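You operate a simulated robot arm through the tools that you are given. There is no shell and no other tool.

You run a simulated two-armed robot. Do the job below in one go: nothing can be reset, and whatever is moved stays where it is left.

JOB
Cool the hot-air tool down, switch it off and fit the wide nozzle.
Fine: dial to COOL till the red lamp is out, then OFF, before you touch a nozzle; the round one goes on the steel plate. Set down upright: what you pick out.

It is judged by the outcome, as a careful person would: the job done as asked, and still so three seconds after it is handed in. It fails if anything else is knocked over, pushed out of place, dropped, spilled or broken.

ROBOT AND FRAMES
Two 7-joint arms with two-finger parallel grippers on one trunk, on a base that drives. Base frame: it is fixed to the floor where the robot stands at the start and does not move with it; the origin is under the middle of the robot, x ahead of it, y to its left, z up; the surface under the hand at the start is at about z = 0.85. Lengths are in m, angles in degrees, forces in N, time in s.
The left shoulder is at the start at [0.05, 0.158, 1.133], the right one opposite. With the tool pointing down near the work surface each hand reaches from about 0.24 to 0.66 m from the robot's upright axis, wherever it stands, measured 20 degrees to its own side. Places, roughly: heat dial [0.7, -0.1, 0.9]; steel plate [0.6, -0.3, 0.9]; tool stand [0.7, 0, 0.9]. Payload 3.91 kg a hand.
The tool frame of a hand sits at the grasp point between the pads (the TCP): z along the fingers, y along the line on which they close. The tips reach 0.03 m beyond it. The gripper opens to 0.11 m. The fingers are 0.02 m wide and 0.01 m thick; the gripper's body (0.048 by 0.112 m) begins 0.055 m behind the TCP.
Orientation is that of the tool frame in the base frame, as a unit quaternion [w, x, y, z]. With the fingers straight down and closing along the base's y, the tool's x points along the base's -x, its y along +y and its z along -z.

CONTROLS
- The arms move only by the tool arm_command. It takes "left_plan", "right_plan" or both (then of equal length, played together; a hand with none holds still); each is a list of rows, each a list of 7 numbers: the shift along the base's x, y, z in cm, then the turn, a rotation vector about the base's x, y, z in degrees, then the finger opening in cm, from 0 to 11. In form: [[tx, ty, tz, ax, ay, az, gripper], ...]. A call has 1 to 20 rows; each row shifts and turns the commanded pose from where the row before left it. Rows are played at 5 a second. More than 0.05 m and 8.6 degrees between two rows, or a gripper value outside its range, and nothing of the call is played. A pose out of reach is approached as far as the arm can. The call stops where the force on the tool passes 40 N (or 10 N more than at its start, if that is more) or the arm is blocked; 0.2 s more then pass. The fingers move at their own pace (about 0.153 m/s each) and stop on an object; they squeeze with about 20 N. The grip force told is the motor's: it shows also when the fingers shut on nothing. Time passes only in rows, and 0.2 s behind the last, so rows that do not move let the fingers close. The reply holds the time, the measured pose of the TCP, the force on the tool along the base axes, the opening and the grip force, in the units named above and with some noise, with the torque about the TCP (base axes, N m) and any sound that the robot's microphone picked up, and new pictures: "pictures" is both (left out), scene, wrist or none (wrist: the cameras of the hands that moved).
- Cameras (640 x 400 px; columns grow to the right, rows downward): "scene" is now at [0.1313, -0.013, 1.3214]; the picture's right is [-0.13, -0.99, 0.00], its down [-0.05, 0.01, -1.00] and it looks along [0.99, -0.13, -0.05] (base axes); focal length 214 px, centre (320, 200). "left" rides on the left gripper at [0.072, -0.017, -0.103] in its tool frame; the picture's right is [0.23, 0.97, 0.00], its down [-0.76, 0.18, -0.62] and it looks along [-0.61, 0.14, 0.78] (tool axes); focal length 222 px, centre (320, 200). "right" rides on the right gripper at [0.073, 0.017, -0.103] in its tool frame; the picture's right is [-0.23, 0.97, 0.00], its down [-0.76, -0.18, -0.62] and it looks along [-0.61, -0.14, 0.78] (tool axes); focal length 222 px, centre (320, 200). There is no depth. A picture from a camera that has moved, and an enlarged one, comes with that camera's place and axes in the base frame and with its lens.
- move_column(by): slides the trunk up (or, below 0, down) by that many m; the arms and the scene camera ride with it, the base frame stays. It gives what a move gives, with no picture.
- drive_base(legs): drives the robot by 1 to 6 legs, each [ahead, turn to the left] in m and degrees, along the robot's own axes; the way and the turn of a leg run together, so that a leg with both is an arc; at most 1.5 m and 180 degrees a leg. The arms and the cameras ride along, it lands a little off, and it stops where it bumps. It gives what a move gives, and a new picture of the scene camera.
- pan_tilt(pan, tilt): turns the head with the scene camera to pan (to the left, within 80 degrees either way) and tilt (down, from -29 to 69), counted from straight ahead of the robot. It gives what a move gives, and a new picture of the scene camera.
- enlarge(camera, box): a new picture of the part [left, top, right, bottom] of that camera's present view, enlarged. The clock stands still meanwhile.
- hand_in(): hands the job in; it is judged then, once.

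Places have to be worked out from the pictures, the camera data and where the tool is seen. Open the grippers and draw the arms clear of the work before you hand the job in, unless the task says otherwise.

The tools are called by a JSON object that holds its "method" and its "body". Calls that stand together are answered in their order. arm_command: Moves the arms, as the interface text tells. Its arguments: {"type":"object","properties":{"left_plan":{"type":"array"},"right_plan":{"type":"array"},"pictures":{"type":"string","enum":["both","scene","wrist","none"]}},"required":[]} The other tools are called the same way: move_column (by) slides the trunk up or down; drive_base (legs) drives the base; pan_tilt (pan, tilt) turns the head that bears the scene camera; enlarge (camera, box) takes an enlarged picture of a part of a camera's view; hand_in () hands the job in.

At the start:

```text
t: 0.0
left_eef_pos: [0.3932, 0.0909, 0.9998]
left_tool_rot: [0.0, 0.0, 1.0, 0.0]
left_force: [0.4, 0.2, -1.2]
left_ft_torque: [-0.02, 0.02, 0.03]
left_finger_gap: 0.1099
left_grip_force: 0.0
right_eef_pos: [0.3672, -0.2875, 1.1466]
right_tool_rot: [-0.004, 0.001, 1.0, 0.005]
right_force: [0.2, -0.4, -0.7]
right_ft_torque: [0.02, -0.04, 0.05]
right_finger_gap: 0.1098
right_grip_force: 0.1
trunk travel left (down, up): [-0.375, 0.107]
robot x, y, heading: [0.0009, -0.0028, -0.0]
head pan, tilt: [-7.7, 68.0]
```

scene: 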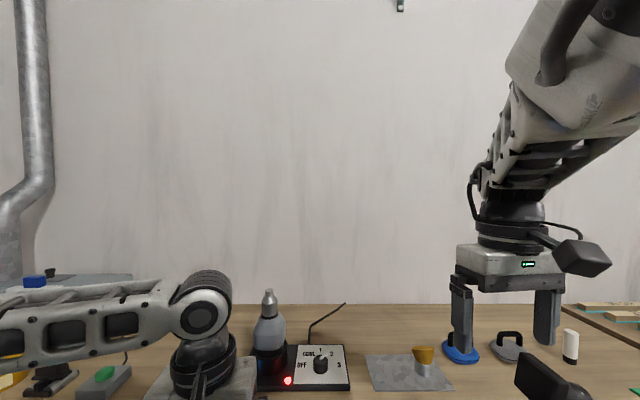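
right: 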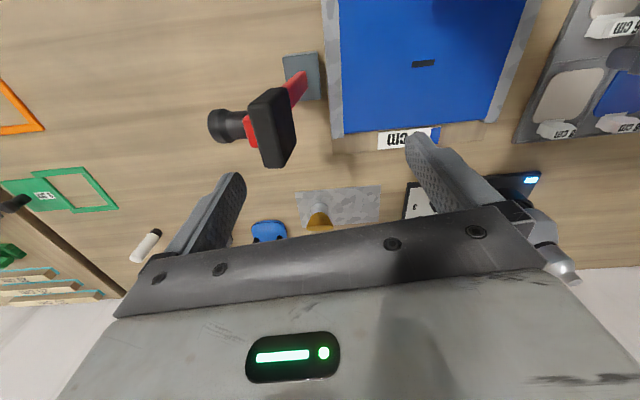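
left: 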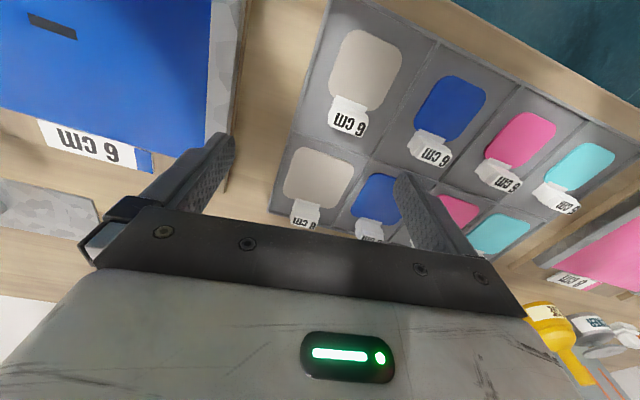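

The scene view is nearly level and shows the stand with the red lamp lit, the dial and the plate with a brass-tipped nozzle. I'll tilt the head down to see the bench better.

{"method": "pan_tilt", "body": {"pan": -8, "tilt": 40}}

```text
t: 0.9
left_eef_pos: [0.3947, 0.0906, 1.0009]
left_tool_rot: [0.0, 0.0, 1.0, 0.0]
left_force: [0.3, 0.7, -1.1]
left_ft_torque: [0.04, 0.01, 0.0]
left_finger_gap: 0.1101
left_grip_force: 0.0
right_eef_pos: [0.3675, -0.287, 1.1436]
right_tool_rot: [-0.007, 0.003, 1.0, 0.007]
right_force: [0.2, 0.6, -0.7]
right_ft_torque: [-0.02, 0.02, 0.01]
right_finger_gap: 0.1098
right_grip_force: 0.1
trunk travel left (down, up): [-0.375, 0.107]
robot x, y, heading: [0.0022, -0.0009, 0.0]
head pan, tilt: [-8.0, 40.0]
camera scene: at [0.1318, -0.0143, 1.3184], right [-0.14, -0.99, 0.0], down [-0.08, 0.01, -1.0], along [0.99, -0.14, -0.08], focal length 214 px, centre (320, 200)
```

scene: 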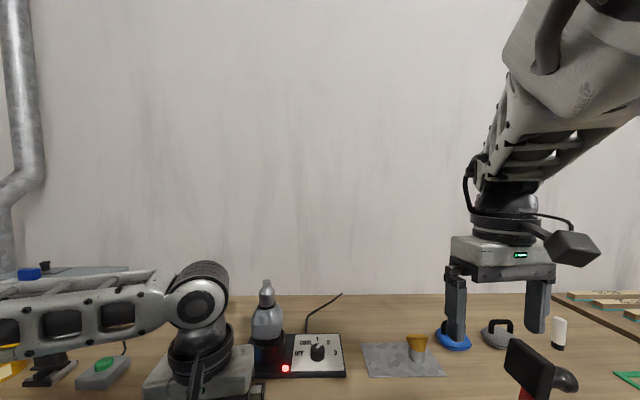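

The head has hardly moved and may still be turning, so I ask for it again to see whether the tilt settles.

{"method": "pan_tilt", "body": {"pan": -8, "tilt": 40}}

```text
t: 1.5
left_eef_pos: [0.3933, 0.0913, 1.0004]
left_tool_rot: [0.0, 0.0, 1.0, 0.001]
left_force: [0.8, -0.1, 0.6]
left_ft_torque: [-0.02, 0.01, 0.0]
left_finger_gap: 0.1101
left_grip_force: 0.0
right_eef_pos: [0.3679, -0.2869, 1.1441]
right_tool_rot: [-0.007, 0.002, 1.0, 0.006]
right_force: [-0.5, 0.7, 0.2]
right_ft_torque: [0.03, 0.01, -0.01]
right_finger_gap: 0.1098
right_grip_force: 0.0
trunk travel left (down, up): [-0.375, 0.107]
robot x, y, heading: [0.0011, 0.0001, -0.1]
head pan, tilt: [-8.0, 40.0]
camera scene: at [0.1317, -0.0144, 1.3183], right [-0.15, -0.99, 0.0], down [-0.08, 0.01, -1.0], along [0.99, -0.15, -0.08], focal length 214 px, centre (320, 200)
```

scene: 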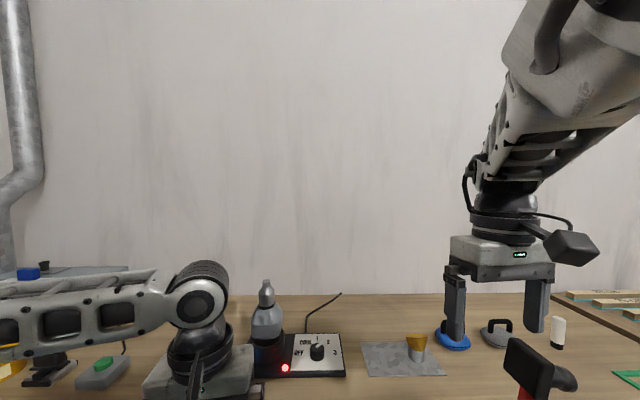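

The tilt does not do what the reading says. I'll try a different tilt value to learn how it responds.

{"method": "pan_tilt", "body": {"pan": -8, "tilt": 60}}

{"method": "pan_tilt", "body": {"pan": -8, "tilt": 0}}

```text
t: 2.4
left_eef_pos: [0.3931, 0.091, 1.0003]
left_tool_rot: [-0.001, 0.001, 1.0, 0.0]
left_force: [-0.4, 0.8, 0.3]
left_ft_torque: [0.02, 0.0, 0.0]
left_finger_gap: 0.11
left_grip_force: 0.0
right_eef_pos: [0.3683, -0.2877, 1.1438]
right_tool_rot: [-0.007, 0.002, 1.0, 0.007]
right_force: [-0.3, -0.4, -0.9]
right_ft_torque: [0.01, 0.02, 0.0]
right_finger_gap: 0.1101
right_grip_force: 0.1
trunk travel left (down, up): [-0.375, 0.107]
robot x, y, heading: [-0.0008, -0.0001, 0.1]
head pan, tilt: [-8.0, 60.0]
camera scene: at [0.1317, -0.0146, 1.3182], right [-0.15, -0.99, 0.0], down [-0.08, 0.01, -1.0], along [0.99, -0.15, -0.08], focal length 214 px, centre (320, 200)
```

scene: 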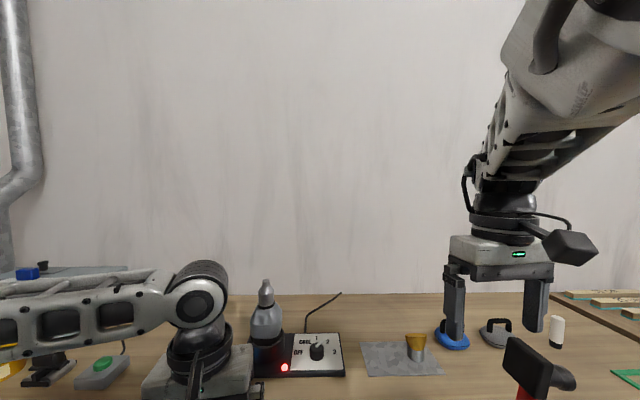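

```text
t: 3.7
left_eef_pos: [0.3925, 0.0905, 1.0008]
left_tool_rot: [0.0, 0.001, 1.0, -0.001]
left_force: [0.3, -0.7, 1.1]
left_ft_torque: [0.0, -0.01, -0.02]
left_finger_gap: 0.1102
left_grip_force: 0.0
right_eef_pos: [0.3672, -0.2864, 1.1461]
right_tool_rot: [-0.004, 0.001, 1.0, 0.004]
right_force: [0.4, 0.2, 0.2]
right_ft_torque: [-0.01, -0.02, -0.02]
right_finger_gap: 0.1101
right_grip_force: 0.0
trunk travel left (down, up): [-0.375, 0.107]
robot x, y, heading: [0.0039, -0.0028, -0.1]
head pan, tilt: [-8.0, 0.0]
camera scene: at [0.1302, -0.0137, 1.3255], right [-0.14, -0.99, 0.0], down [0.0, 0.0, -1.0], along [0.99, -0.14, 0.0], focal length 214 px, centre (320, 200)
```

scene: 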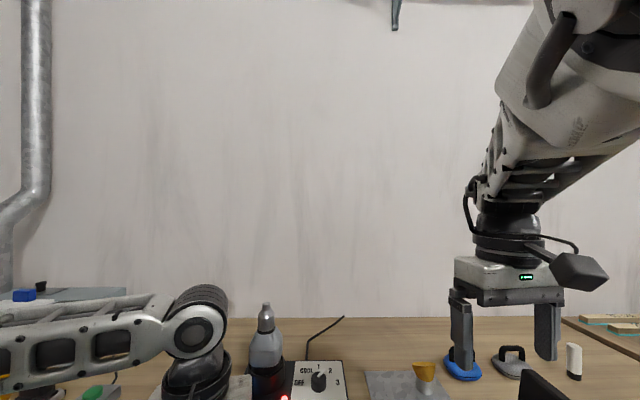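

The right hand's reading shifts when I tilt down, so the head probably bumps against the right arm. I'll move the right hand a bit ahead and outward at its height, over free air, to lower its elbow away from the head.

{"method": "arm_command", "body": {"right_plan": [[2, -2, 0, 0, 0, 0, 11], [2, -2, 0, 0, 0, 0, 11], [2, -2, 0, 0, 0, 0, 11], [2, -2, 0, 0, 0, 0, 11], [0, 0, 0, 0, 0, 0, 11]], "pictures": "both"}}

{"method": "pan_tilt", "body": {"pan": -8, "tilt": 45}}

```text
t: 4.9
left_eef_pos: [0.3923, 0.0903, 1.0]
left_tool_rot: [0.001, 0.0, 1.0, 0.0]
left_force: [-0.7, -0.6, -0.2]
left_ft_torque: [-0.02, -0.01, -0.02]
left_finger_gap: 0.11
left_grip_force: 0.1
right_eef_pos: [0.4471, -0.3657, 1.1479]
right_tool_rot: [-0.003, 0.001, 1.0, 0.004]
right_force: [-0.2, 0.9, 0.3]
right_ft_torque: [0.0, -0.01, -0.01]
right_finger_gap: 0.11
right_grip_force: 0.0
trunk travel left (down, up): [-0.375, 0.107]
robot x, y, heading: [0.0018, -0.0, -0.1]
head pan, tilt: [-8.0, 0.0]
camera scene: at [0.1299, -0.0134, 1.3256], right [-0.14, -0.99, 0.0], down [0.0, 0.0, -1.0], along [0.99, -0.14, 0.0], focal length 214 px, centre (320, 200)
camera right: at [0.3763, -0.3499, 1.2515], right [0.23, 0.97, 0.01], down [0.77, -0.18, 0.62], along [0.6, -0.14, -0.79], focal length 222 px, centre (320, 200)
```

scene: 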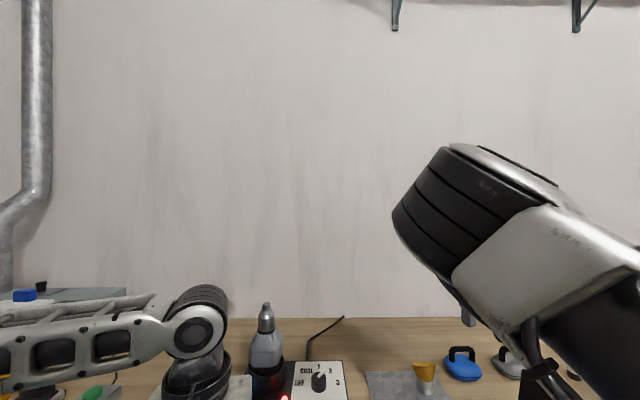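
right: 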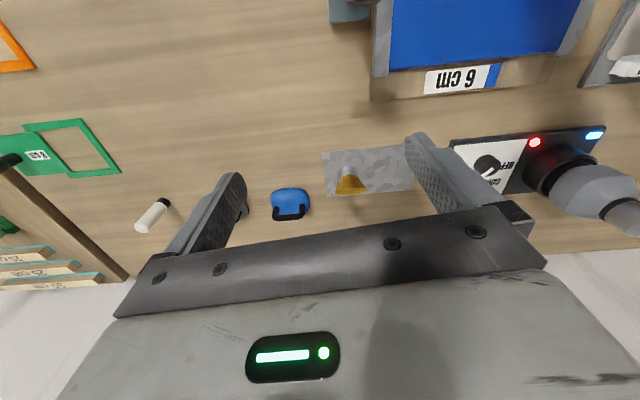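

```text
t: 6.0
left_eef_pos: [0.3927, 0.0923, 1.0]
left_tool_rot: [0.0, 0.0, 1.0, 0.0]
left_force: [-0.1, -0.6, 0.3]
left_ft_torque: [-0.01, -0.01, -0.02]
left_finger_gap: 0.11
left_grip_force: 0.0
right_eef_pos: [0.4462, -0.3654, 1.1466]
right_tool_rot: [-0.004, 0.0, 1.0, 0.004]
right_force: [0.1, -0.3, 0.2]
right_ft_torque: [0.02, 0.03, -0.01]
right_finger_gap: 0.1102
right_grip_force: 0.0
trunk travel left (down, up): [-0.375, 0.107]
robot x, y, heading: [-0.0005, -0.0011, 0.1]
head pan, tilt: [-8.0, 45.0]
camera scene: at [0.1215, -0.0123, 1.2547], right [-0.14, -0.99, 0.0], down [-0.7, 0.1, -0.71], along [0.7, -0.1, -0.71], focal length 214 px, centre (320, 200)
```

scene: 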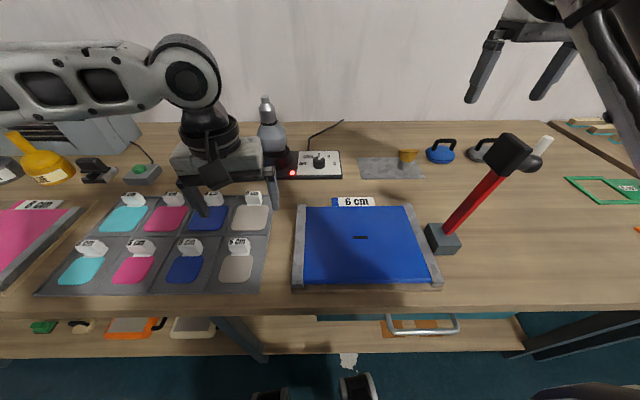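

The tilt works now. I'll enlarge the view of the stand, dial and plate.

{"method": "enlarge", "body": {"camera": "scene", "box": [240, 80, 360, 195]}}

{"method": "enlarge", "body": {"camera": "scene", "box": [340, 120, 460, 195]}}

{"method": "enlarge", "body": {"camera": "right", "box": [320, 100, 640, 260]}}

```text
3.48 times, centred on (300, 138) of scene
camera zoom: at [0.1215, -0.0123, 1.2547], right [-0.14, -0.99, 0.0], down [-0.7, 0.1, -0.71], along [0.7, -0.1, -0.71], focal length 746 px, centre (390, 417)
```

zoom: 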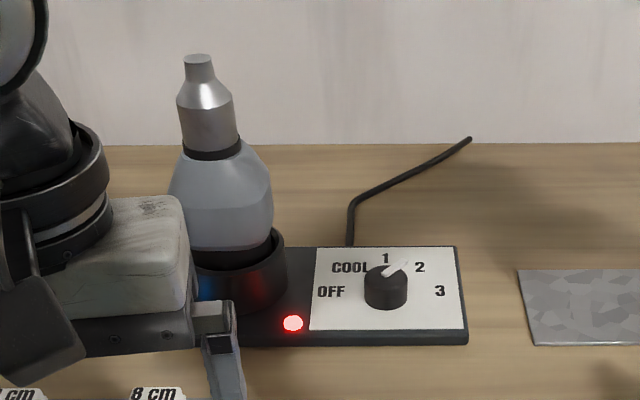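

```text
5.33 times, centred on (400, 158) of scene
camera zoom: at [0.1215, -0.0123, 1.2547], right [-0.14, -0.99, 0.0], down [-0.7, 0.1, -0.71], along [0.7, -0.1, -0.71], focal length 1144 px, centre (-107, 427)
```

zoom: 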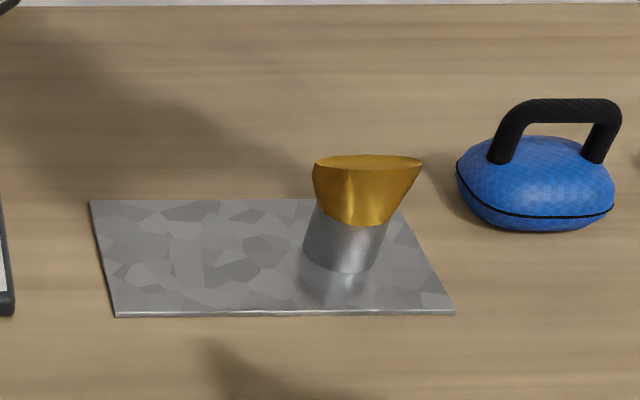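

```text
2.00 times, centred on (480, 180) of right
camera zoom: at [0.3762, -0.35, 1.2514], right [0.23, 0.97, 0.01], down [0.77, -0.18, 0.62], along [0.6, -0.14, -0.79], focal length 444 px, centre (0, 240)
```

zoom: 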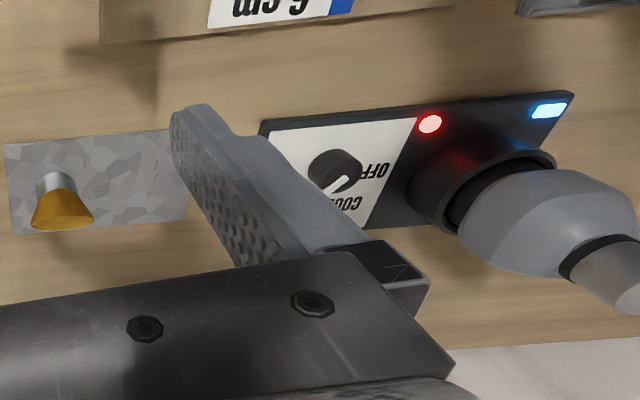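

The dial looks set to 2, its axis near (0.65, -0.08), the tool axis near (0.635, 0.04) with its top near z 1.08, and the wide brass nozzle stands on the plate. I'll bring the right hand in high to look down on the dial.

{"method": "arm_command", "body": {"right_plan": [[1.6, 4, 0, 0, 0, 0, 11], [1.6, 4, 0, 0, 0, 0, 11], [1.6, 4, 0, 0, 0, 0, 8], [1.6, 4, 0, 0, 0, 0, 7], [1.6, 4, 0, 0, 0, 0, 7], [1.6, 4, 0, 0, 0, 0, 7], [1.4, 3.5, -2, 0, 0, 0, 7], [0, 0, 0, 0, 0, 0, 7]]}}

```text
t: 7.8
left_eef_pos: [0.3931, 0.0919, 1.0]
left_tool_rot: [0.0, 0.0, 1.0, 0.0]
left_force: [0.7, 0.6, 0.3]
left_ft_torque: [-0.01, 0.01, 0.02]
left_finger_gap: 0.11
left_grip_force: 0.1
right_eef_pos: [0.5623, -0.1393, 1.1315]
right_tool_rot: [-0.004, 0.003, 1.0, 0.008]
right_force: [0.5, 0.4, -0.1]
right_ft_torque: [0.01, -0.06, 0.01]
right_finger_gap: 0.0697
right_grip_force: 0.0
right hand out of reach, approached as far as the arm can: row 5, 6, 7
trunk travel left (down, up): [-0.375, 0.107]
robot x, y, heading: [-0.0009, -0.0009, 0.1]
head pan, tilt: [-8.0, 45.0]
camera scene: at [0.1213, -0.0123, 1.2547], right [-0.14, -0.99, 0.0], down [-0.7, 0.1, -0.71], along [0.7, -0.1, -0.71], focal length 214 px, centre (320, 200)
camera right: at [0.4904, -0.1242, 1.2354], right [0.23, 0.97, 0.01], down [0.77, -0.19, 0.61], along [0.6, -0.13, -0.79], focal length 222 px, centre (320, 200)
```

scene: 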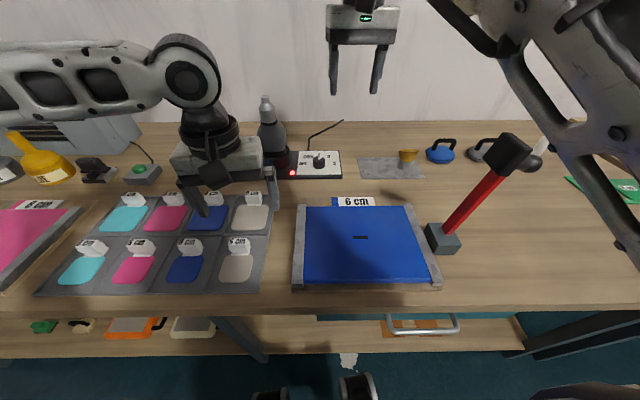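
right: 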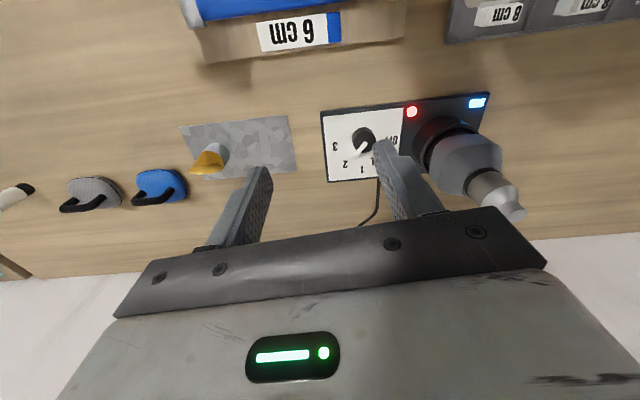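

At this height the arm falls short, so driving nearer would help. I'll look down at the bench's front and the base to judge how much room there is.

{"method": "pan_tilt", "body": {"pan": 0, "tilt": 69}}

```text
t: 8.7
left_eef_pos: [0.3931, 0.0907, 1.0]
left_tool_rot: [0.0, 0.0, 1.0, 0.0]
left_force: [0.4, 0.1, -0.6]
left_ft_torque: [0.04, 0.02, 0.02]
left_finger_gap: 0.1101
left_grip_force: 0.0
right_eef_pos: [0.5606, -0.1402, 1.1314]
right_tool_rot: [-0.005, 0.002, 1.0, 0.006]
right_force: [0.0, 0.3, -0.5]
right_ft_torque: [-0.01, 0.02, -0.02]
right_finger_gap: 0.0699
right_grip_force: 0.1
trunk travel left (down, up): [-0.375, 0.107]
robot x, y, heading: [-0.0023, -0.0013, 0.2]
head pan, tilt: [0.0, 68.8]
camera scene: at [0.0984, -0.0009, 1.2269], right [0.0, -1.0, 0.0], down [-0.92, 0.0, -0.38], along [0.38, 0.0, -0.92], focal length 214 px, centre (320, 200)
```

scene: 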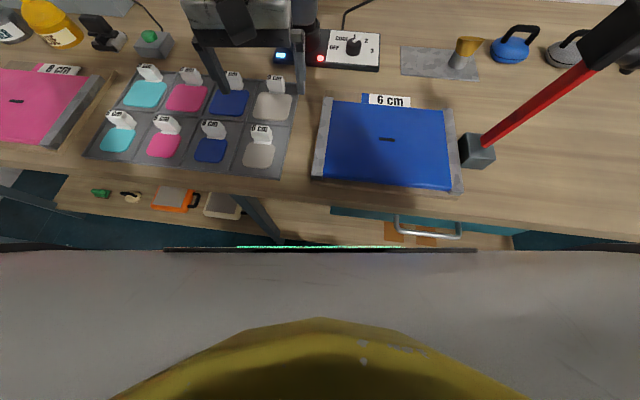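

The grey plate at the bottom of the view seems to be the robot's own chest, close to the camera. I'll look at 50 degrees of tilt to see the floor in front of the base.

{"method": "pan_tilt", "body": {"pan": 0, "tilt": 48}}

{"method": "enlarge", "body": {"camera": "scene", "box": [160, 280, 480, 400]}}

```text
t: 9.5
left_eef_pos: [0.3927, 0.0909, 1.0007]
left_tool_rot: [0.0, 0.0, 1.0, 0.0]
left_force: [0.1, -0.8, -0.3]
left_ft_torque: [0.0, -0.02, 0.0]
left_finger_gap: 0.1102
left_grip_force: 0.0
right_eef_pos: [0.562, -0.1402, 1.1318]
right_tool_rot: [-0.003, 0.002, 1.0, 0.008]
right_force: [0.1, -0.6, 0.2]
right_ft_torque: [0.01, -0.03, -0.02]
right_finger_gap: 0.07
right_grip_force: 0.0
trunk travel left (down, up): [-0.375, 0.107]
robot x, y, heading: [-0.0014, -0.0016, 0.0]
head pan, tilt: [0.0, 48.0]
camera scene: at [0.1198, -0.001, 1.2504], right [0.0, -1.0, 0.0], down [-0.74, 0.0, -0.67], along [0.67, 0.0, -0.74], focal length 214 px, centre (320, 200)
```

scene: 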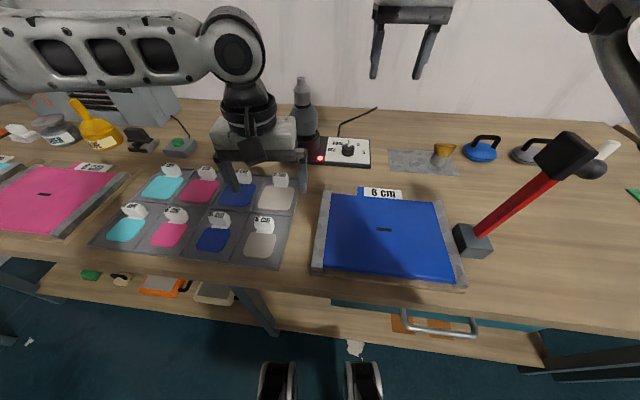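

```text
2.00 times, centred on (320, 340) of scene
camera zoom: at [0.1198, -0.001, 1.2504], right [0.0, -1.0, 0.0], down [-0.74, 0.0, -0.67], along [0.67, 0.0, -0.74], focal length 429 px, centre (320, -80)
```

zoom: 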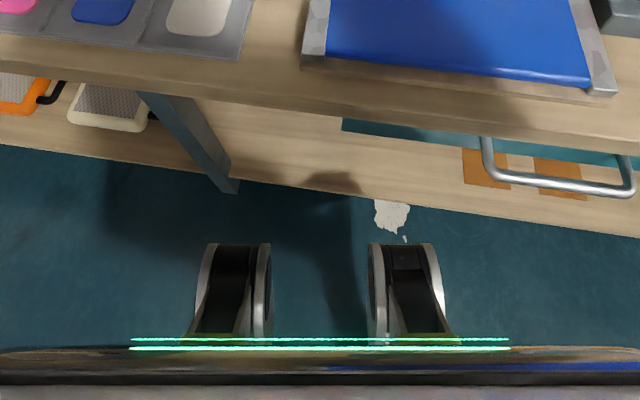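

The floor shows the front wheels near x 0.22 and the bench leg near x 0.34, while the bench top's edge lies near x 0.26 well ahead of the trunk. There is room for a short drive, so I go 7 cm ahead with both hands high.

{"method": "drive_base", "body": {"legs": [[0.07, 0]]}}

```text
t: 10.4
left_eef_pos: [0.4047, 0.0911, 1.0]
left_tool_rot: [0.0, 0.001, 1.0, 0.0]
left_force: [-0.6, 0.2, 0.0]
left_ft_torque: [0.0, 0.01, 0.01]
left_finger_gap: 0.1102
left_grip_force: 0.1
right_eef_pos: [0.5739, -0.1416, 1.1325]
right_tool_rot: [-0.004, 0.004, 1.0, 0.009]
right_force: [0.0, 0.6, -0.1]
right_ft_torque: [0.0, 0.04, -0.01]
right_finger_gap: 0.07
right_grip_force: 0.0
trunk travel left (down, up): [-0.375, 0.107]
robot x, y, heading: [0.0125, -0.0011, -0.0]
head pan, tilt: [0.0, 48.0]
stopped in leg 1: the robot was blocked; the commanded pose is now the measured one
camera scene: at [0.1314, -0.0005, 1.2506], right [0.0, -1.0, 0.0], down [-0.74, 0.0, -0.67], along [0.67, 0.0, -0.74], focal length 214 px, centre (320, 200)
```

scene: 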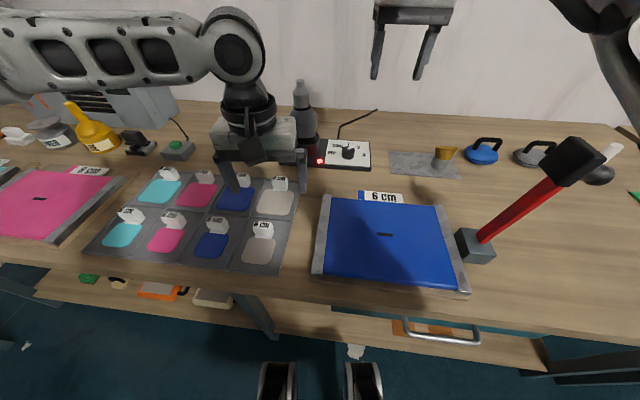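

The drive stopped after 1.2 cm, blocked. I'll instead back off slightly and turn left so the right shoulder comes nearer to the dial; before that I pull the right hand back to where it was safe and raise the left hand.

{"method": "arm_command", "body": {"right_plan": [[-1.8, -4, 1, 0, 0, 0, 7], [-1.8, -4, 1, 0, 0, 0, 7], [-1.8, -4, 0.5, 0, 0, 0, 7], [-1.8, -4, 0, 0, 0, 0, 7], [-1.8, -3.5, 0, 0, 0, 0, 7], [-1.0, 0, 0, 0, 0, 0, 7]], "left_plan": [[0, 0, 2, 0, 0, 0, 7], [0, 0, 2, 0, 0, 0, 7], [0, 0, 2, 0, 0, 0, 7], [0, 0, 2, 0, 0, 0, 7], [0, 0, 2, 0, 0, 0, 7], [0, 0, 0, 0, 0, 0, 7]], "pictures": "scene"}}

{"method": "drive_base", "body": {"legs": [[-0.02, 0], [0, 10]]}}

```text
t: 11.8
left_eef_pos: [0.4048, 0.0913, 1.0986]
left_tool_rot: [0.001, 0.001, 1.0, 0.0]
left_force: [0.1, 0.4, 0.1]
left_ft_torque: [-0.03, -0.01, -0.03]
left_finger_gap: 0.0701
left_grip_force: 0.1
right_eef_pos: [0.4757, -0.337, 1.1561]
right_tool_rot: [-0.006, 0.003, 1.0, 0.009]
right_force: [0.1, -0.4, -0.1]
right_ft_torque: [0.01, -0.03, -0.02]
right_finger_gap: 0.0701
right_grip_force: 0.2
trunk travel left (down, up): [-0.375, 0.107]
robot x, y, heading: [0.0105, 0.0029, -0.1]
head pan, tilt: [0.0, 48.0]
camera scene: at [0.1322, -0.0001, 1.2505], right [0.0, -1.0, 0.0], down [-0.74, 0.0, -0.67], along [0.67, 0.0, -0.74], focal length 214 px, centre (320, 200)
```

scene: 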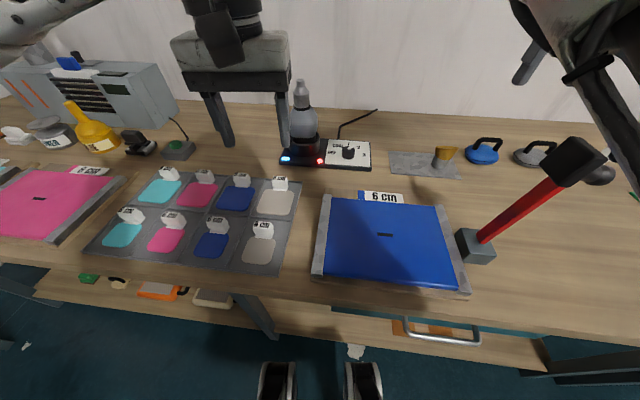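

```text
t: 13.2
left_eef_pos: [0.3626, 0.1566, 1.0995]
left_tool_rot: [0.0, -0.085, 0.996, 0.0]
left_force: [-0.1, 1.5, -0.3]
left_ft_torque: [0.0, -0.02, 0.0]
left_finger_gap: 0.07
left_grip_force: 0.1
right_eef_pos: [0.5054, -0.2528, 1.1571]
right_tool_rot: [-0.005, -0.08, 0.997, 0.008]
right_force: [-1.2, 0.0, -0.5]
right_ft_torque: [-0.03, 0.0, -0.01]
right_finger_gap: 0.0699
right_grip_force: 0.0
trunk travel left (down, up): [-0.375, 0.107]
robot x, y, heading: [-0.0085, 0.0001, 9.6]
head pan, tilt: [0.0, 48.0]
camera scene: at [0.1103, 0.0202, 1.2504], right [0.17, -0.99, 0.0], down [-0.73, -0.12, -0.67], along [0.66, 0.11, -0.74], focal length 214 px, centre (320, 200)
```

scene: 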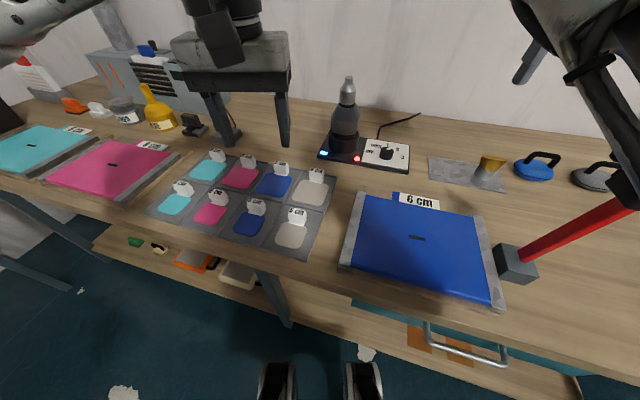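

The 10 degree turn went freely. I'll turn 10 more and creep ahead.

{"method": "drive_base", "body": {"legs": [[0, 10], [0.05, 0]]}}

```text
t: 14.8
left_eef_pos: [0.3516, 0.2251, 1.0994]
left_tool_rot: [0.0, -0.168, 0.986, -0.001]
left_force: [-0.4, 0.0, -0.5]
left_ft_torque: [0.0, 0.0, 0.01]
left_finger_gap: 0.0699
left_grip_force: 0.1
right_eef_pos: [0.5623, -0.1545, 1.1566]
right_tool_rot: [-0.006, -0.166, 0.986, 0.009]
right_force: [-0.1, 0.1, -0.1]
right_ft_torque: [-0.01, 0.0, -0.01]
right_finger_gap: 0.0701
right_grip_force: 0.1
trunk travel left (down, up): [-0.375, 0.107]
robot x, y, heading: [0.0147, 0.0113, 19.7]
head pan, tilt: [0.0, 48.0]
stopped in leg 2: the robot was blocked; the commanded pose is now the measured one
camera scene: at [0.1257, 0.049, 1.2506], right [0.33, -0.94, 0.0], down [-0.7, -0.25, -0.67], along [0.63, 0.22, -0.74], focal length 214 px, centre (320, 200)
```

scene: 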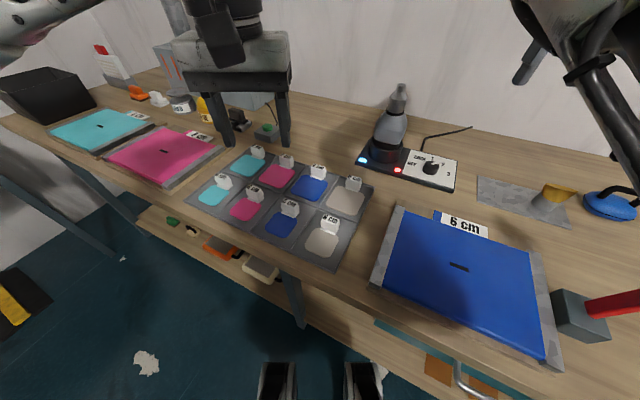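

The robot now stands at (0.015, 0.011) turned 19.7 degrees left, which puts the right shoulder about 0.54 m from the dial. I'll turn the head to the dial and bring the right hand over it.

{"method": "pan_tilt", "body": {"pan": -25, "tilt": 40}}

{"method": "arm_command", "body": {"right_plan": [[1.5, 1.5, -1, 0, 0, 0, 7], [1.5, 1.5, -2, 0, 0, -3, 7], [1.5, 1.5, -2, 0, 0, -3, 7], [1, 1.5, -3, 0, 0, -3, 7], [0, 0, -3, 0, 0, 0, 7], [0, 0, 0, 0, 0, 0, 7]]}}

```text
t: 15.7
left_eef_pos: [0.3528, 0.226, 1.099]
left_tool_rot: [0.0, -0.168, 0.986, 0.001]
left_force: [0.3, 0.2, 1.0]
left_ft_torque: [0.03, 0.02, 0.0]
left_finger_gap: 0.07
left_grip_force: 0.0
right_eef_pos: [0.5637, -0.1529, 1.1561]
right_tool_rot: [-0.007, -0.165, 0.986, 0.009]
right_force: [0.4, -0.9, 0.4]
right_ft_torque: [-0.02, 0.02, -0.01]
right_finger_gap: 0.0699
right_grip_force: 0.2
trunk travel left (down, up): [-0.375, 0.107]
robot x, y, heading: [0.0124, 0.0142, 19.0]
head pan, tilt: [-25.0, 40.0]
camera scene: at [0.1371, 0.0149, 1.2619], right [-0.1, -1.0, 0.0], down [-0.64, 0.06, -0.77], along [0.76, -0.07, -0.64], focal length 214 px, centre (320, 200)
```

scene: 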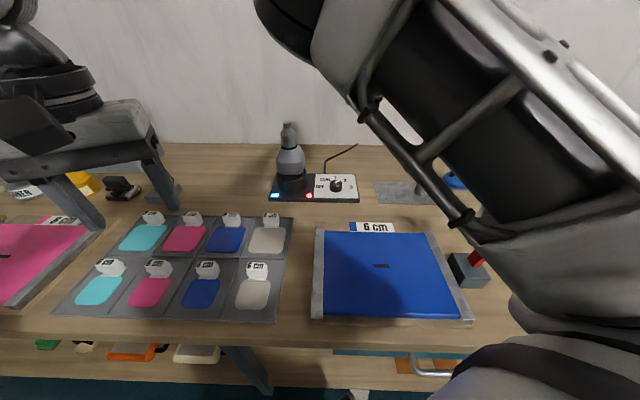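

```text
t: 17.1
left_eef_pos: [0.353, 0.2252, 1.098]
left_tool_rot: [0.0, -0.168, 0.986, 0.001]
left_force: [0.1, 0.1, -0.3]
left_ft_torque: [-0.01, 0.0, 0.02]
left_finger_gap: 0.07
left_grip_force: 0.0
right_eef_pos: [0.6175, -0.0922, 1.047]
right_tool_rot: [-0.005, -0.086, 0.996, 0.008]
right_force: [0.1, -0.1, 0.0]
right_ft_torque: [0.03, -0.03, -0.03]
right_finger_gap: 0.07
right_grip_force: 0.0
trunk travel left (down, up): [-0.375, 0.107]
robot x, y, heading: [0.0122, 0.0109, 19.6]
head pan, tilt: [-25.0, 40.0]
camera scene: at [0.137, 0.0149, 1.2619], right [-0.1, -1.0, 0.0], down [-0.64, 0.06, -0.77], along [0.76, -0.07, -0.64], focal length 214 px, centre (320, 200)
camera right: at [0.5448, -0.0901, 1.1517], right [0.06, 1.0, 0.02], down [0.79, -0.05, 0.61], along [0.61, -0.02, -0.79], focal length 222 px, centre (320, 200)
```

scene: 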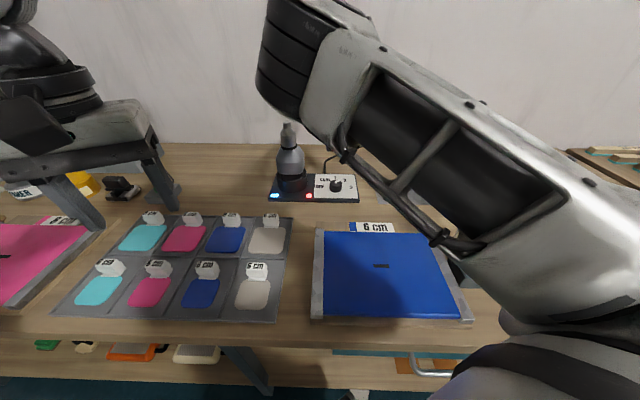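
right: 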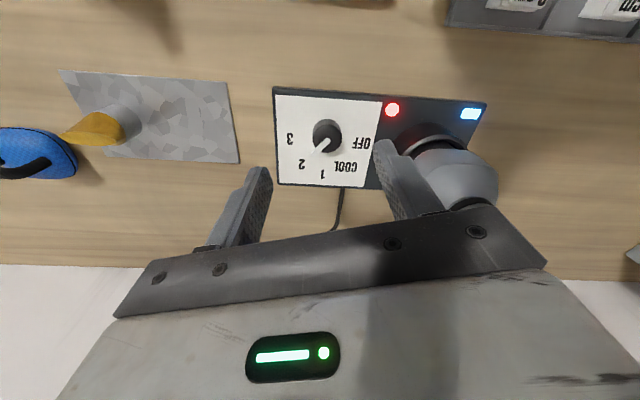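

The wrist camera now has a clear view of the dial, with the pointer at 2. I'll enlarge it to place the knob accurately.

{"method": "enlarge", "body": {"camera": "right", "box": [264, 80, 392, 200]}}

{"method": "enlarge", "body": {"camera": "right", "box": [370, 80, 530, 230]}}

{"method": "enlarge", "body": {"camera": "scene", "box": [260, 110, 370, 215]}}

```text
3.33 times, centred on (328, 140) of right
camera zoom: at [0.5448, -0.0901, 1.1517], right [0.06, 1.0, 0.02], down [0.79, -0.05, 0.61], along [0.61, -0.02, -0.79], focal length 740 px, centre (293, 400)
```

zoom: 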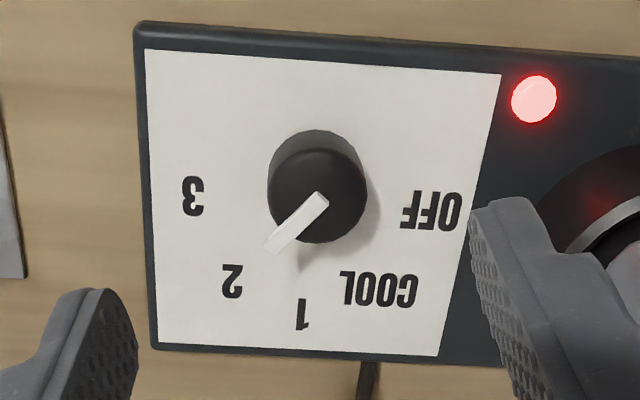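

```text
2.67 times, centred on (450, 155) of right
camera zoom: at [0.5448, -0.0901, 1.1517], right [0.06, 1.0, 0.02], down [0.79, -0.05, 0.61], along [0.61, -0.02, -0.79], focal length 592 px, centre (-27, 320)
```

zoom: 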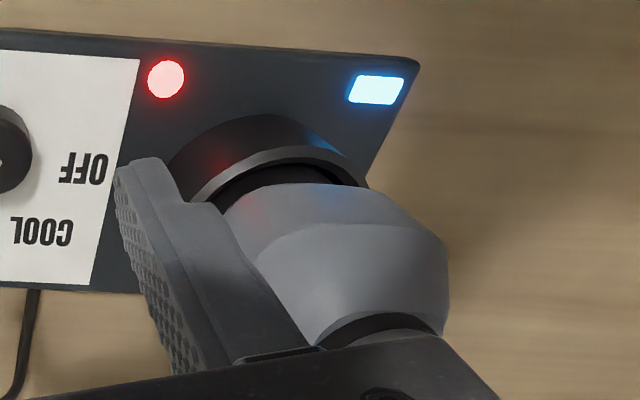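

```text
3.81 times, centred on (315, 162) of scene
camera zoom: at [0.137, 0.0149, 1.2619], right [-0.1, -1.0, 0.0], down [-0.64, 0.06, -0.77], along [0.76, -0.07, -0.64], focal length 817 px, centre (339, 343)
```

zoom: 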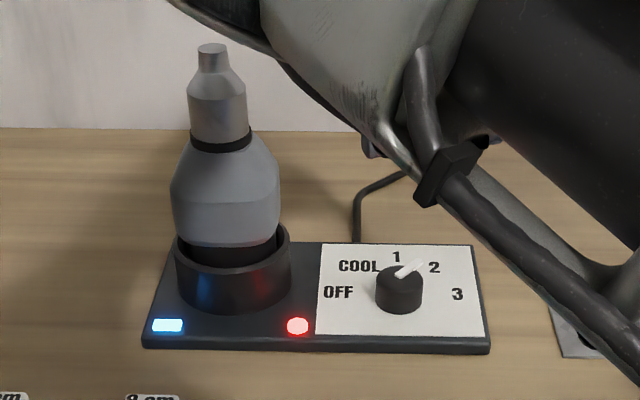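

The two rays cross with the knob's top centre near (0.652, -0.082, 0.892), about 3.6 cm across, with the pointer overhanging its rim at about -41 degrees. I'll centre above the knob with the fingers closing along y and check before descending.

{"method": "arm_command", "body": {"right_plan": [[1, 0.3, -2, -0.4, -0.3, -3, 6], [1, 0.3, -2, -0.4, -0.3, -3, 6], [1, 0.4, -2, 0, 0, -3, 6], [0.45, 0, -2, 0, 0, -1, 6], [0, 0, -1, 0, 0, 0, 6], [0, 0, 0, 0, 0, 0, 6]]}}

{"method": "enlarge", "body": {"camera": "right", "box": [200, 60, 440, 210]}}

```text
t: 18.5
left_eef_pos: [0.3534, 0.2259, 1.0988]
left_tool_rot: [0.001, -0.17, 0.986, -0.001]
left_force: [1.7, 0.5, 0.2]
left_ft_torque: [0.01, 0.03, -0.02]
left_finger_gap: 0.07
left_grip_force: 0.0
right_eef_pos: [0.653, -0.0843, 0.9566]
right_tool_rot: [0.0, 0.001, 1.0, 0.001]
right_force: [0.7, -0.8, 0.3]
right_ft_torque: [0.0, 0.0, 0.01]
right_finger_gap: 0.0598
right_grip_force: 0.0
trunk travel left (down, up): [-0.375, 0.107]
robot x, y, heading: [0.0112, 0.0104, 19.5]
head pan, tilt: [-25.0, 40.0]
camera scene: at [0.137, 0.0149, 1.2619], right [-0.1, -1.0, 0.0], down [-0.64, 0.06, -0.77], along [0.76, -0.07, -0.64], focal length 214 px, centre (320, 200)
camera right: at [0.5812, -0.0673, 1.0597], right [0.23, 0.97, 0.0], down [0.76, -0.18, 0.62], along [0.61, -0.14, -0.78], focal length 222 px, centre (320, 200)
```

scene: 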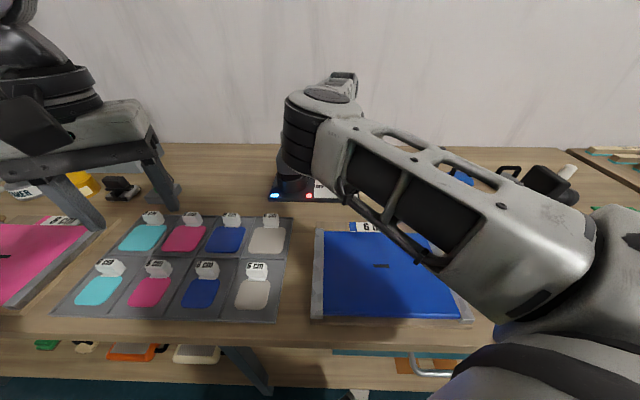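
right: 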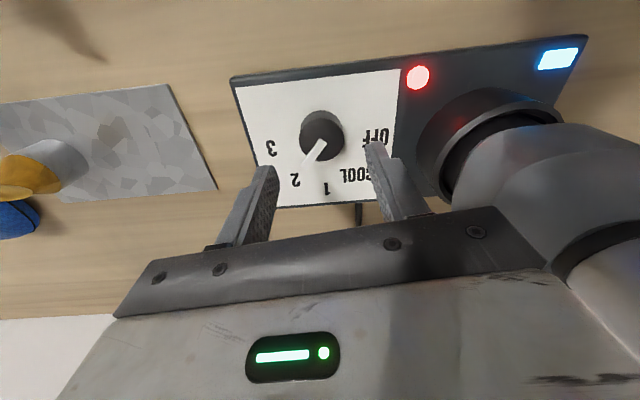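

```text
2.67 times, centred on (320, 135) of right
camera zoom: at [0.5812, -0.0673, 1.0597], right [0.23, 0.97, 0.0], down [0.76, -0.18, 0.62], along [0.61, -0.14, -0.78], focal length 592 px, centre (320, 373)
```

zoom: 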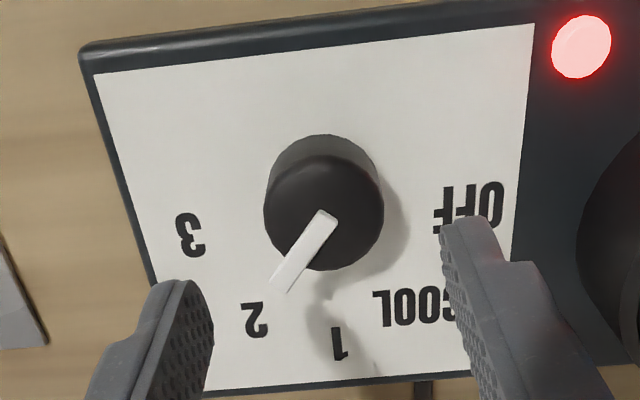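

The knob re-measures at (0.653, -0.082), and the hand is 2 mm to the right of it. I descend onto the knob and close.

{"method": "arm_command", "body": {"right_plan": [[0, 0.2, -2, 0, 0, 0, 6], [0, 0, -1.7, 0, 0, 0, 6], [0, 0, -1.5, 0, 0, 0, 6], [0, 0, 0, 0, 0, 0, 6], [0, 0, 0, 0, 0, 0, 3], [0, 0, 0, 0, 0, 0, 3], [0, 0, 0, 0, 0, 0, 3]], "pictures": "wrist"}}

```text
t: 20.1
left_eef_pos: [0.354, 0.2243, 1.0989]
left_tool_rot: [0.001, -0.168, 0.986, 0.0]
left_force: [0.6, 0.4, -0.3]
left_ft_torque: [0.02, -0.02, 0.04]
left_finger_gap: 0.0702
left_grip_force: 0.1
right_eef_pos: [0.6527, -0.0822, 0.9039]
right_tool_rot: [0.0, 0.002, 1.0, 0.001]
right_force: [-1.8, -6.3, -1.0]
right_ft_torque: [-0.43, -0.26, -0.02]
right_finger_gap: 0.0365
right_grip_force: 44.8
trunk travel left (down, up): [-0.375, 0.107]
robot x, y, heading: [0.0142, 0.0096, 19.4]
head pan, tilt: [-25.0, 40.0]
camera right: at [0.5809, -0.0662, 1.0066], right [0.23, 0.97, 0.0], down [0.76, -0.18, 0.62], along [0.61, -0.14, -0.78], focal length 222 px, centre (320, 200)
```

right: 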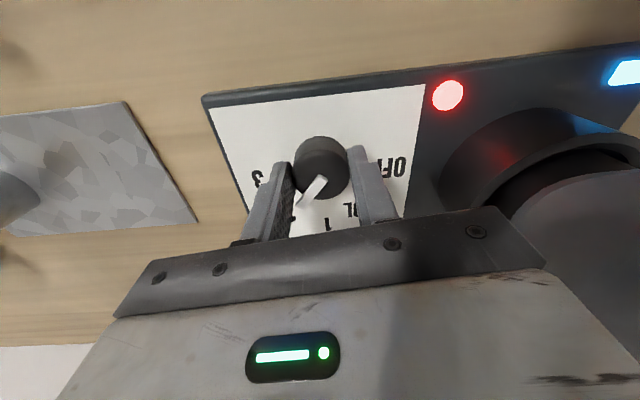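

The fingers hold the knob (3.65 cm). I'll turn it to the left (counter-clockwise) by 40 degrees and look.

{"method": "arm_command", "body": {"right_plan": [[0, 0, 0, 0, 0, 8, 3], [0, 0, 0, 0, 0, 8, 3], [0, 0, 0, 0, 0, 8, 3], [0, 0, 0, 0, 0, 8, 3], [0, 0, 0, 0, 0, 8, 3], [0, 0, 0, 0, 0, 0, 3]], "pictures": "wrist"}}

{"method": "enlarge", "body": {"camera": "right", "box": [200, 60, 440, 210]}}

```text
t: 21.5
left_eef_pos: [0.3535, 0.2243, 1.0982]
left_tool_rot: [-0.001, -0.168, 0.986, 0.001]
left_force: [-0.2, -0.1, -0.2]
left_ft_torque: [-0.02, 0.01, 0.02]
left_finger_gap: 0.0699
left_grip_force: 0.0
right_eef_pos: [0.653, -0.0844, 0.9032]
right_tool_rot: [-0.001, -0.342, 0.94, 0.0]
right_force: [3.9, -20.5, -7.5]
right_ft_torque: [-0.03, -0.92, -0.08]
right_finger_gap: 0.0368
right_grip_force: 45.1
trunk travel left (down, up): [-0.375, 0.107]
robot x, y, heading: [0.0152, 0.0111, 19.6]
head pan, tilt: [-25.0, 40.0]
camera right: at [0.5878, -0.1183, 1.0068], right [-0.45, 0.89, 0.0], down [0.7, 0.35, 0.62], along [0.55, 0.28, -0.78], focal length 222 px, centre (320, 200)
```

right: 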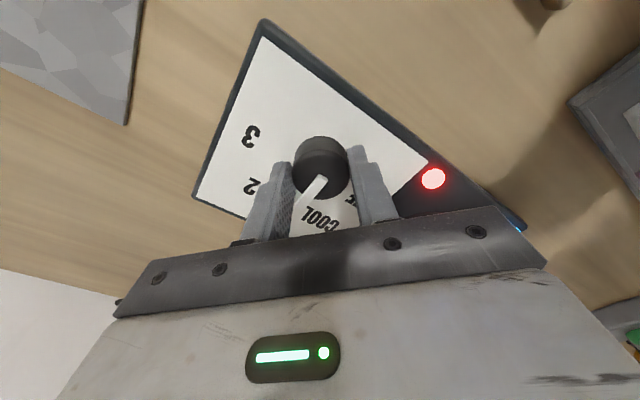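

```text
2.67 times, centred on (320, 135) of right
camera zoom: at [0.5878, -0.1183, 1.0068], right [-0.45, 0.89, 0.0], down [0.7, 0.35, 0.62], along [0.55, 0.28, -0.78], focal length 592 px, centre (320, 373)
```

zoom: 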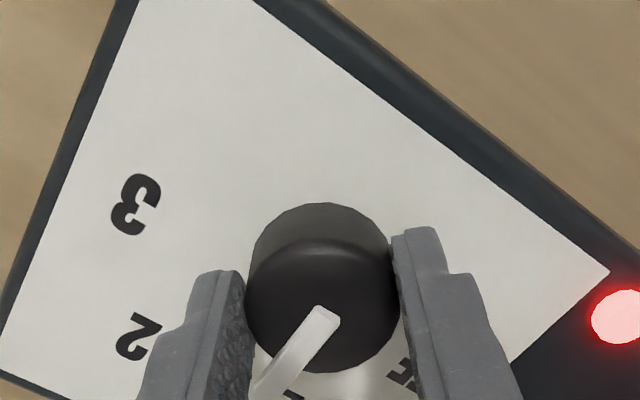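

The knob turns with the hand and now points to about 1. A side force of 20 N shows the hand's target is off the knob's axis, so I shift 2 mm to -y to relieve it and then turn on.

{"method": "arm_command", "body": {"right_plan": [[0.0, -0.2, 0, 0, 0, 0, 3], [0, 0, 0, 0, 0, 8, 3], [0, 0, 0, 0, 0, 8, 3], [0, 0, 0, 0, 0, 8, 3], [0, 0, 0, 0, 0, 8, 3], [0, 0, 0, 0, 0, 0, 3]], "pictures": "wrist"}}

{"method": "enlarge", "body": {"camera": "right", "box": [200, 60, 440, 210]}}

```text
t: 22.9
left_eef_pos: [0.3549, 0.2244, 1.098]
left_tool_rot: [-0.001, -0.168, 0.986, 0.001]
left_force: [-0.4, -0.8, -0.7]
left_ft_torque: [0.02, -0.02, 0.01]
left_finger_gap: 0.0699
left_grip_force: 0.1
right_eef_pos: [0.6559, -0.0855, 0.9024]
right_tool_rot: [-0.001, -0.588, 0.809, -0.001]
right_force: [13.6, -14.7, -4.8]
right_ft_torque: [-0.81, -0.04, -0.05]
right_finger_gap: 0.0364
right_grip_force: 44.9
trunk travel left (down, up): [-0.375, 0.107]
robot x, y, heading: [0.0119, 0.012, 19.2]
head pan, tilt: [-25.0, 40.0]
camera right: at [0.6167, -0.149, 1.0068], right [-0.86, 0.52, 0.0], down [0.4, 0.67, 0.62], along [0.32, 0.53, -0.78], focal length 222 px, centre (320, 200)
```

right: 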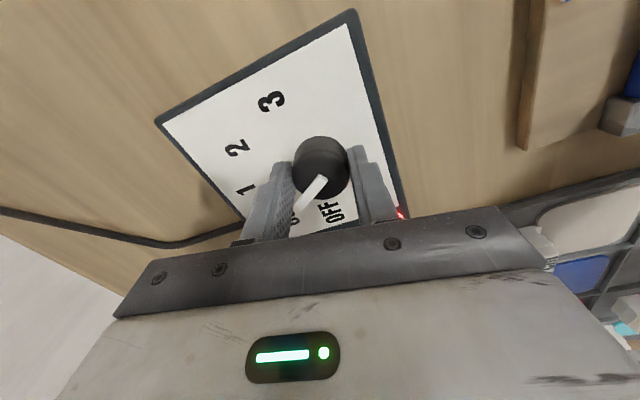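

```text
2.67 times, centred on (320, 135) of right
camera zoom: at [0.6167, -0.149, 1.0068], right [-0.86, 0.52, 0.0], down [0.4, 0.67, 0.62], along [0.32, 0.53, -0.78], focal length 592 px, centre (320, 373)
```

zoom: 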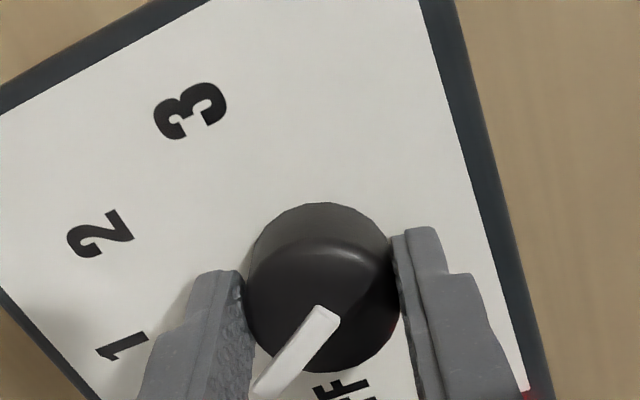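

The pointer has turned 72 degrees and looks to be at COOL. I release the knob, rise straight up and look at the dial.

{"method": "arm_command", "body": {"right_plan": [[0, 0, 0, 0, 0, 0, 6], [0, 0, 0, 0, 0, 0, 6], [0, 0, 2, 0, 0, 0, 6], [0, 0, 3, 0, 0, 0, 6], [0, 0, 3, 0, 0, 0, 6], [0, 0, 2, 0, 0, 0, 6]]}}

{"method": "enlarge", "body": {"camera": "right", "box": [160, 60, 480, 240]}}

```text
t: 24.3
left_eef_pos: [0.3528, 0.2258, 1.0981]
left_tool_rot: [0.0, -0.168, 0.986, 0.0]
left_force: [0.2, 0.0, 0.1]
left_ft_torque: [-0.02, -0.02, -0.01]
left_finger_gap: 0.07
left_grip_force: 0.0
right_eef_pos: [0.6522, -0.0838, 1.006]
right_tool_rot: [-0.001, -0.588, 0.809, 0.001]
right_force: [0.2, -0.9, -0.3]
right_ft_torque: [0.01, -0.02, -0.02]
right_finger_gap: 0.0599
right_grip_force: 0.1
trunk travel left (down, up): [-0.375, 0.107]
robot x, y, heading: [0.0169, 0.0152, 19.6]
head pan, tilt: [-25.0, 40.0]
camera scene: at [0.1369, 0.0148, 1.2619], right [-0.1, -1.0, 0.0], down [-0.64, 0.06, -0.77], along [0.76, -0.07, -0.64], focal length 214 px, centre (320, 200)
camera right: at [0.6142, -0.1477, 1.1076], right [-0.86, 0.52, 0.0], down [0.41, 0.67, 0.62], along [0.32, 0.53, -0.78], focal length 222 px, centre (320, 200)
```

scene: 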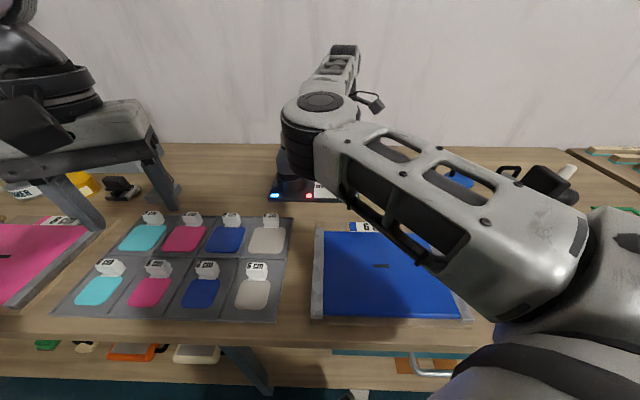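
right: 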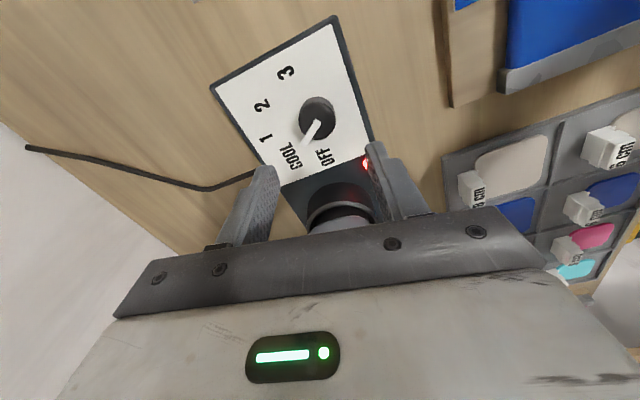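

```text
2.00 times, centred on (320, 150) of right
camera zoom: at [0.6142, -0.1477, 1.1076], right [-0.86, 0.52, 0.0], down [0.41, 0.67, 0.62], along [0.32, 0.53, -0.78], focal length 444 px, centre (320, 300)
```

zoom: 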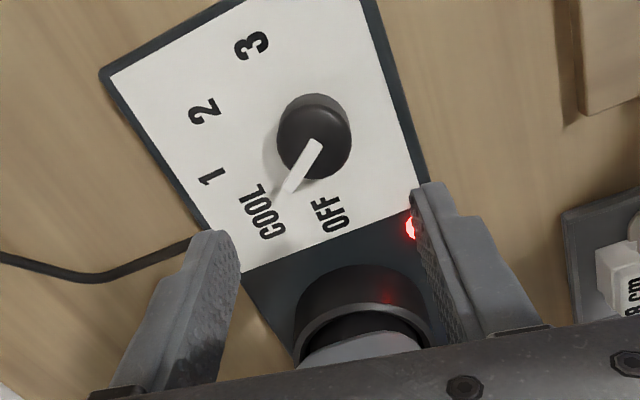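

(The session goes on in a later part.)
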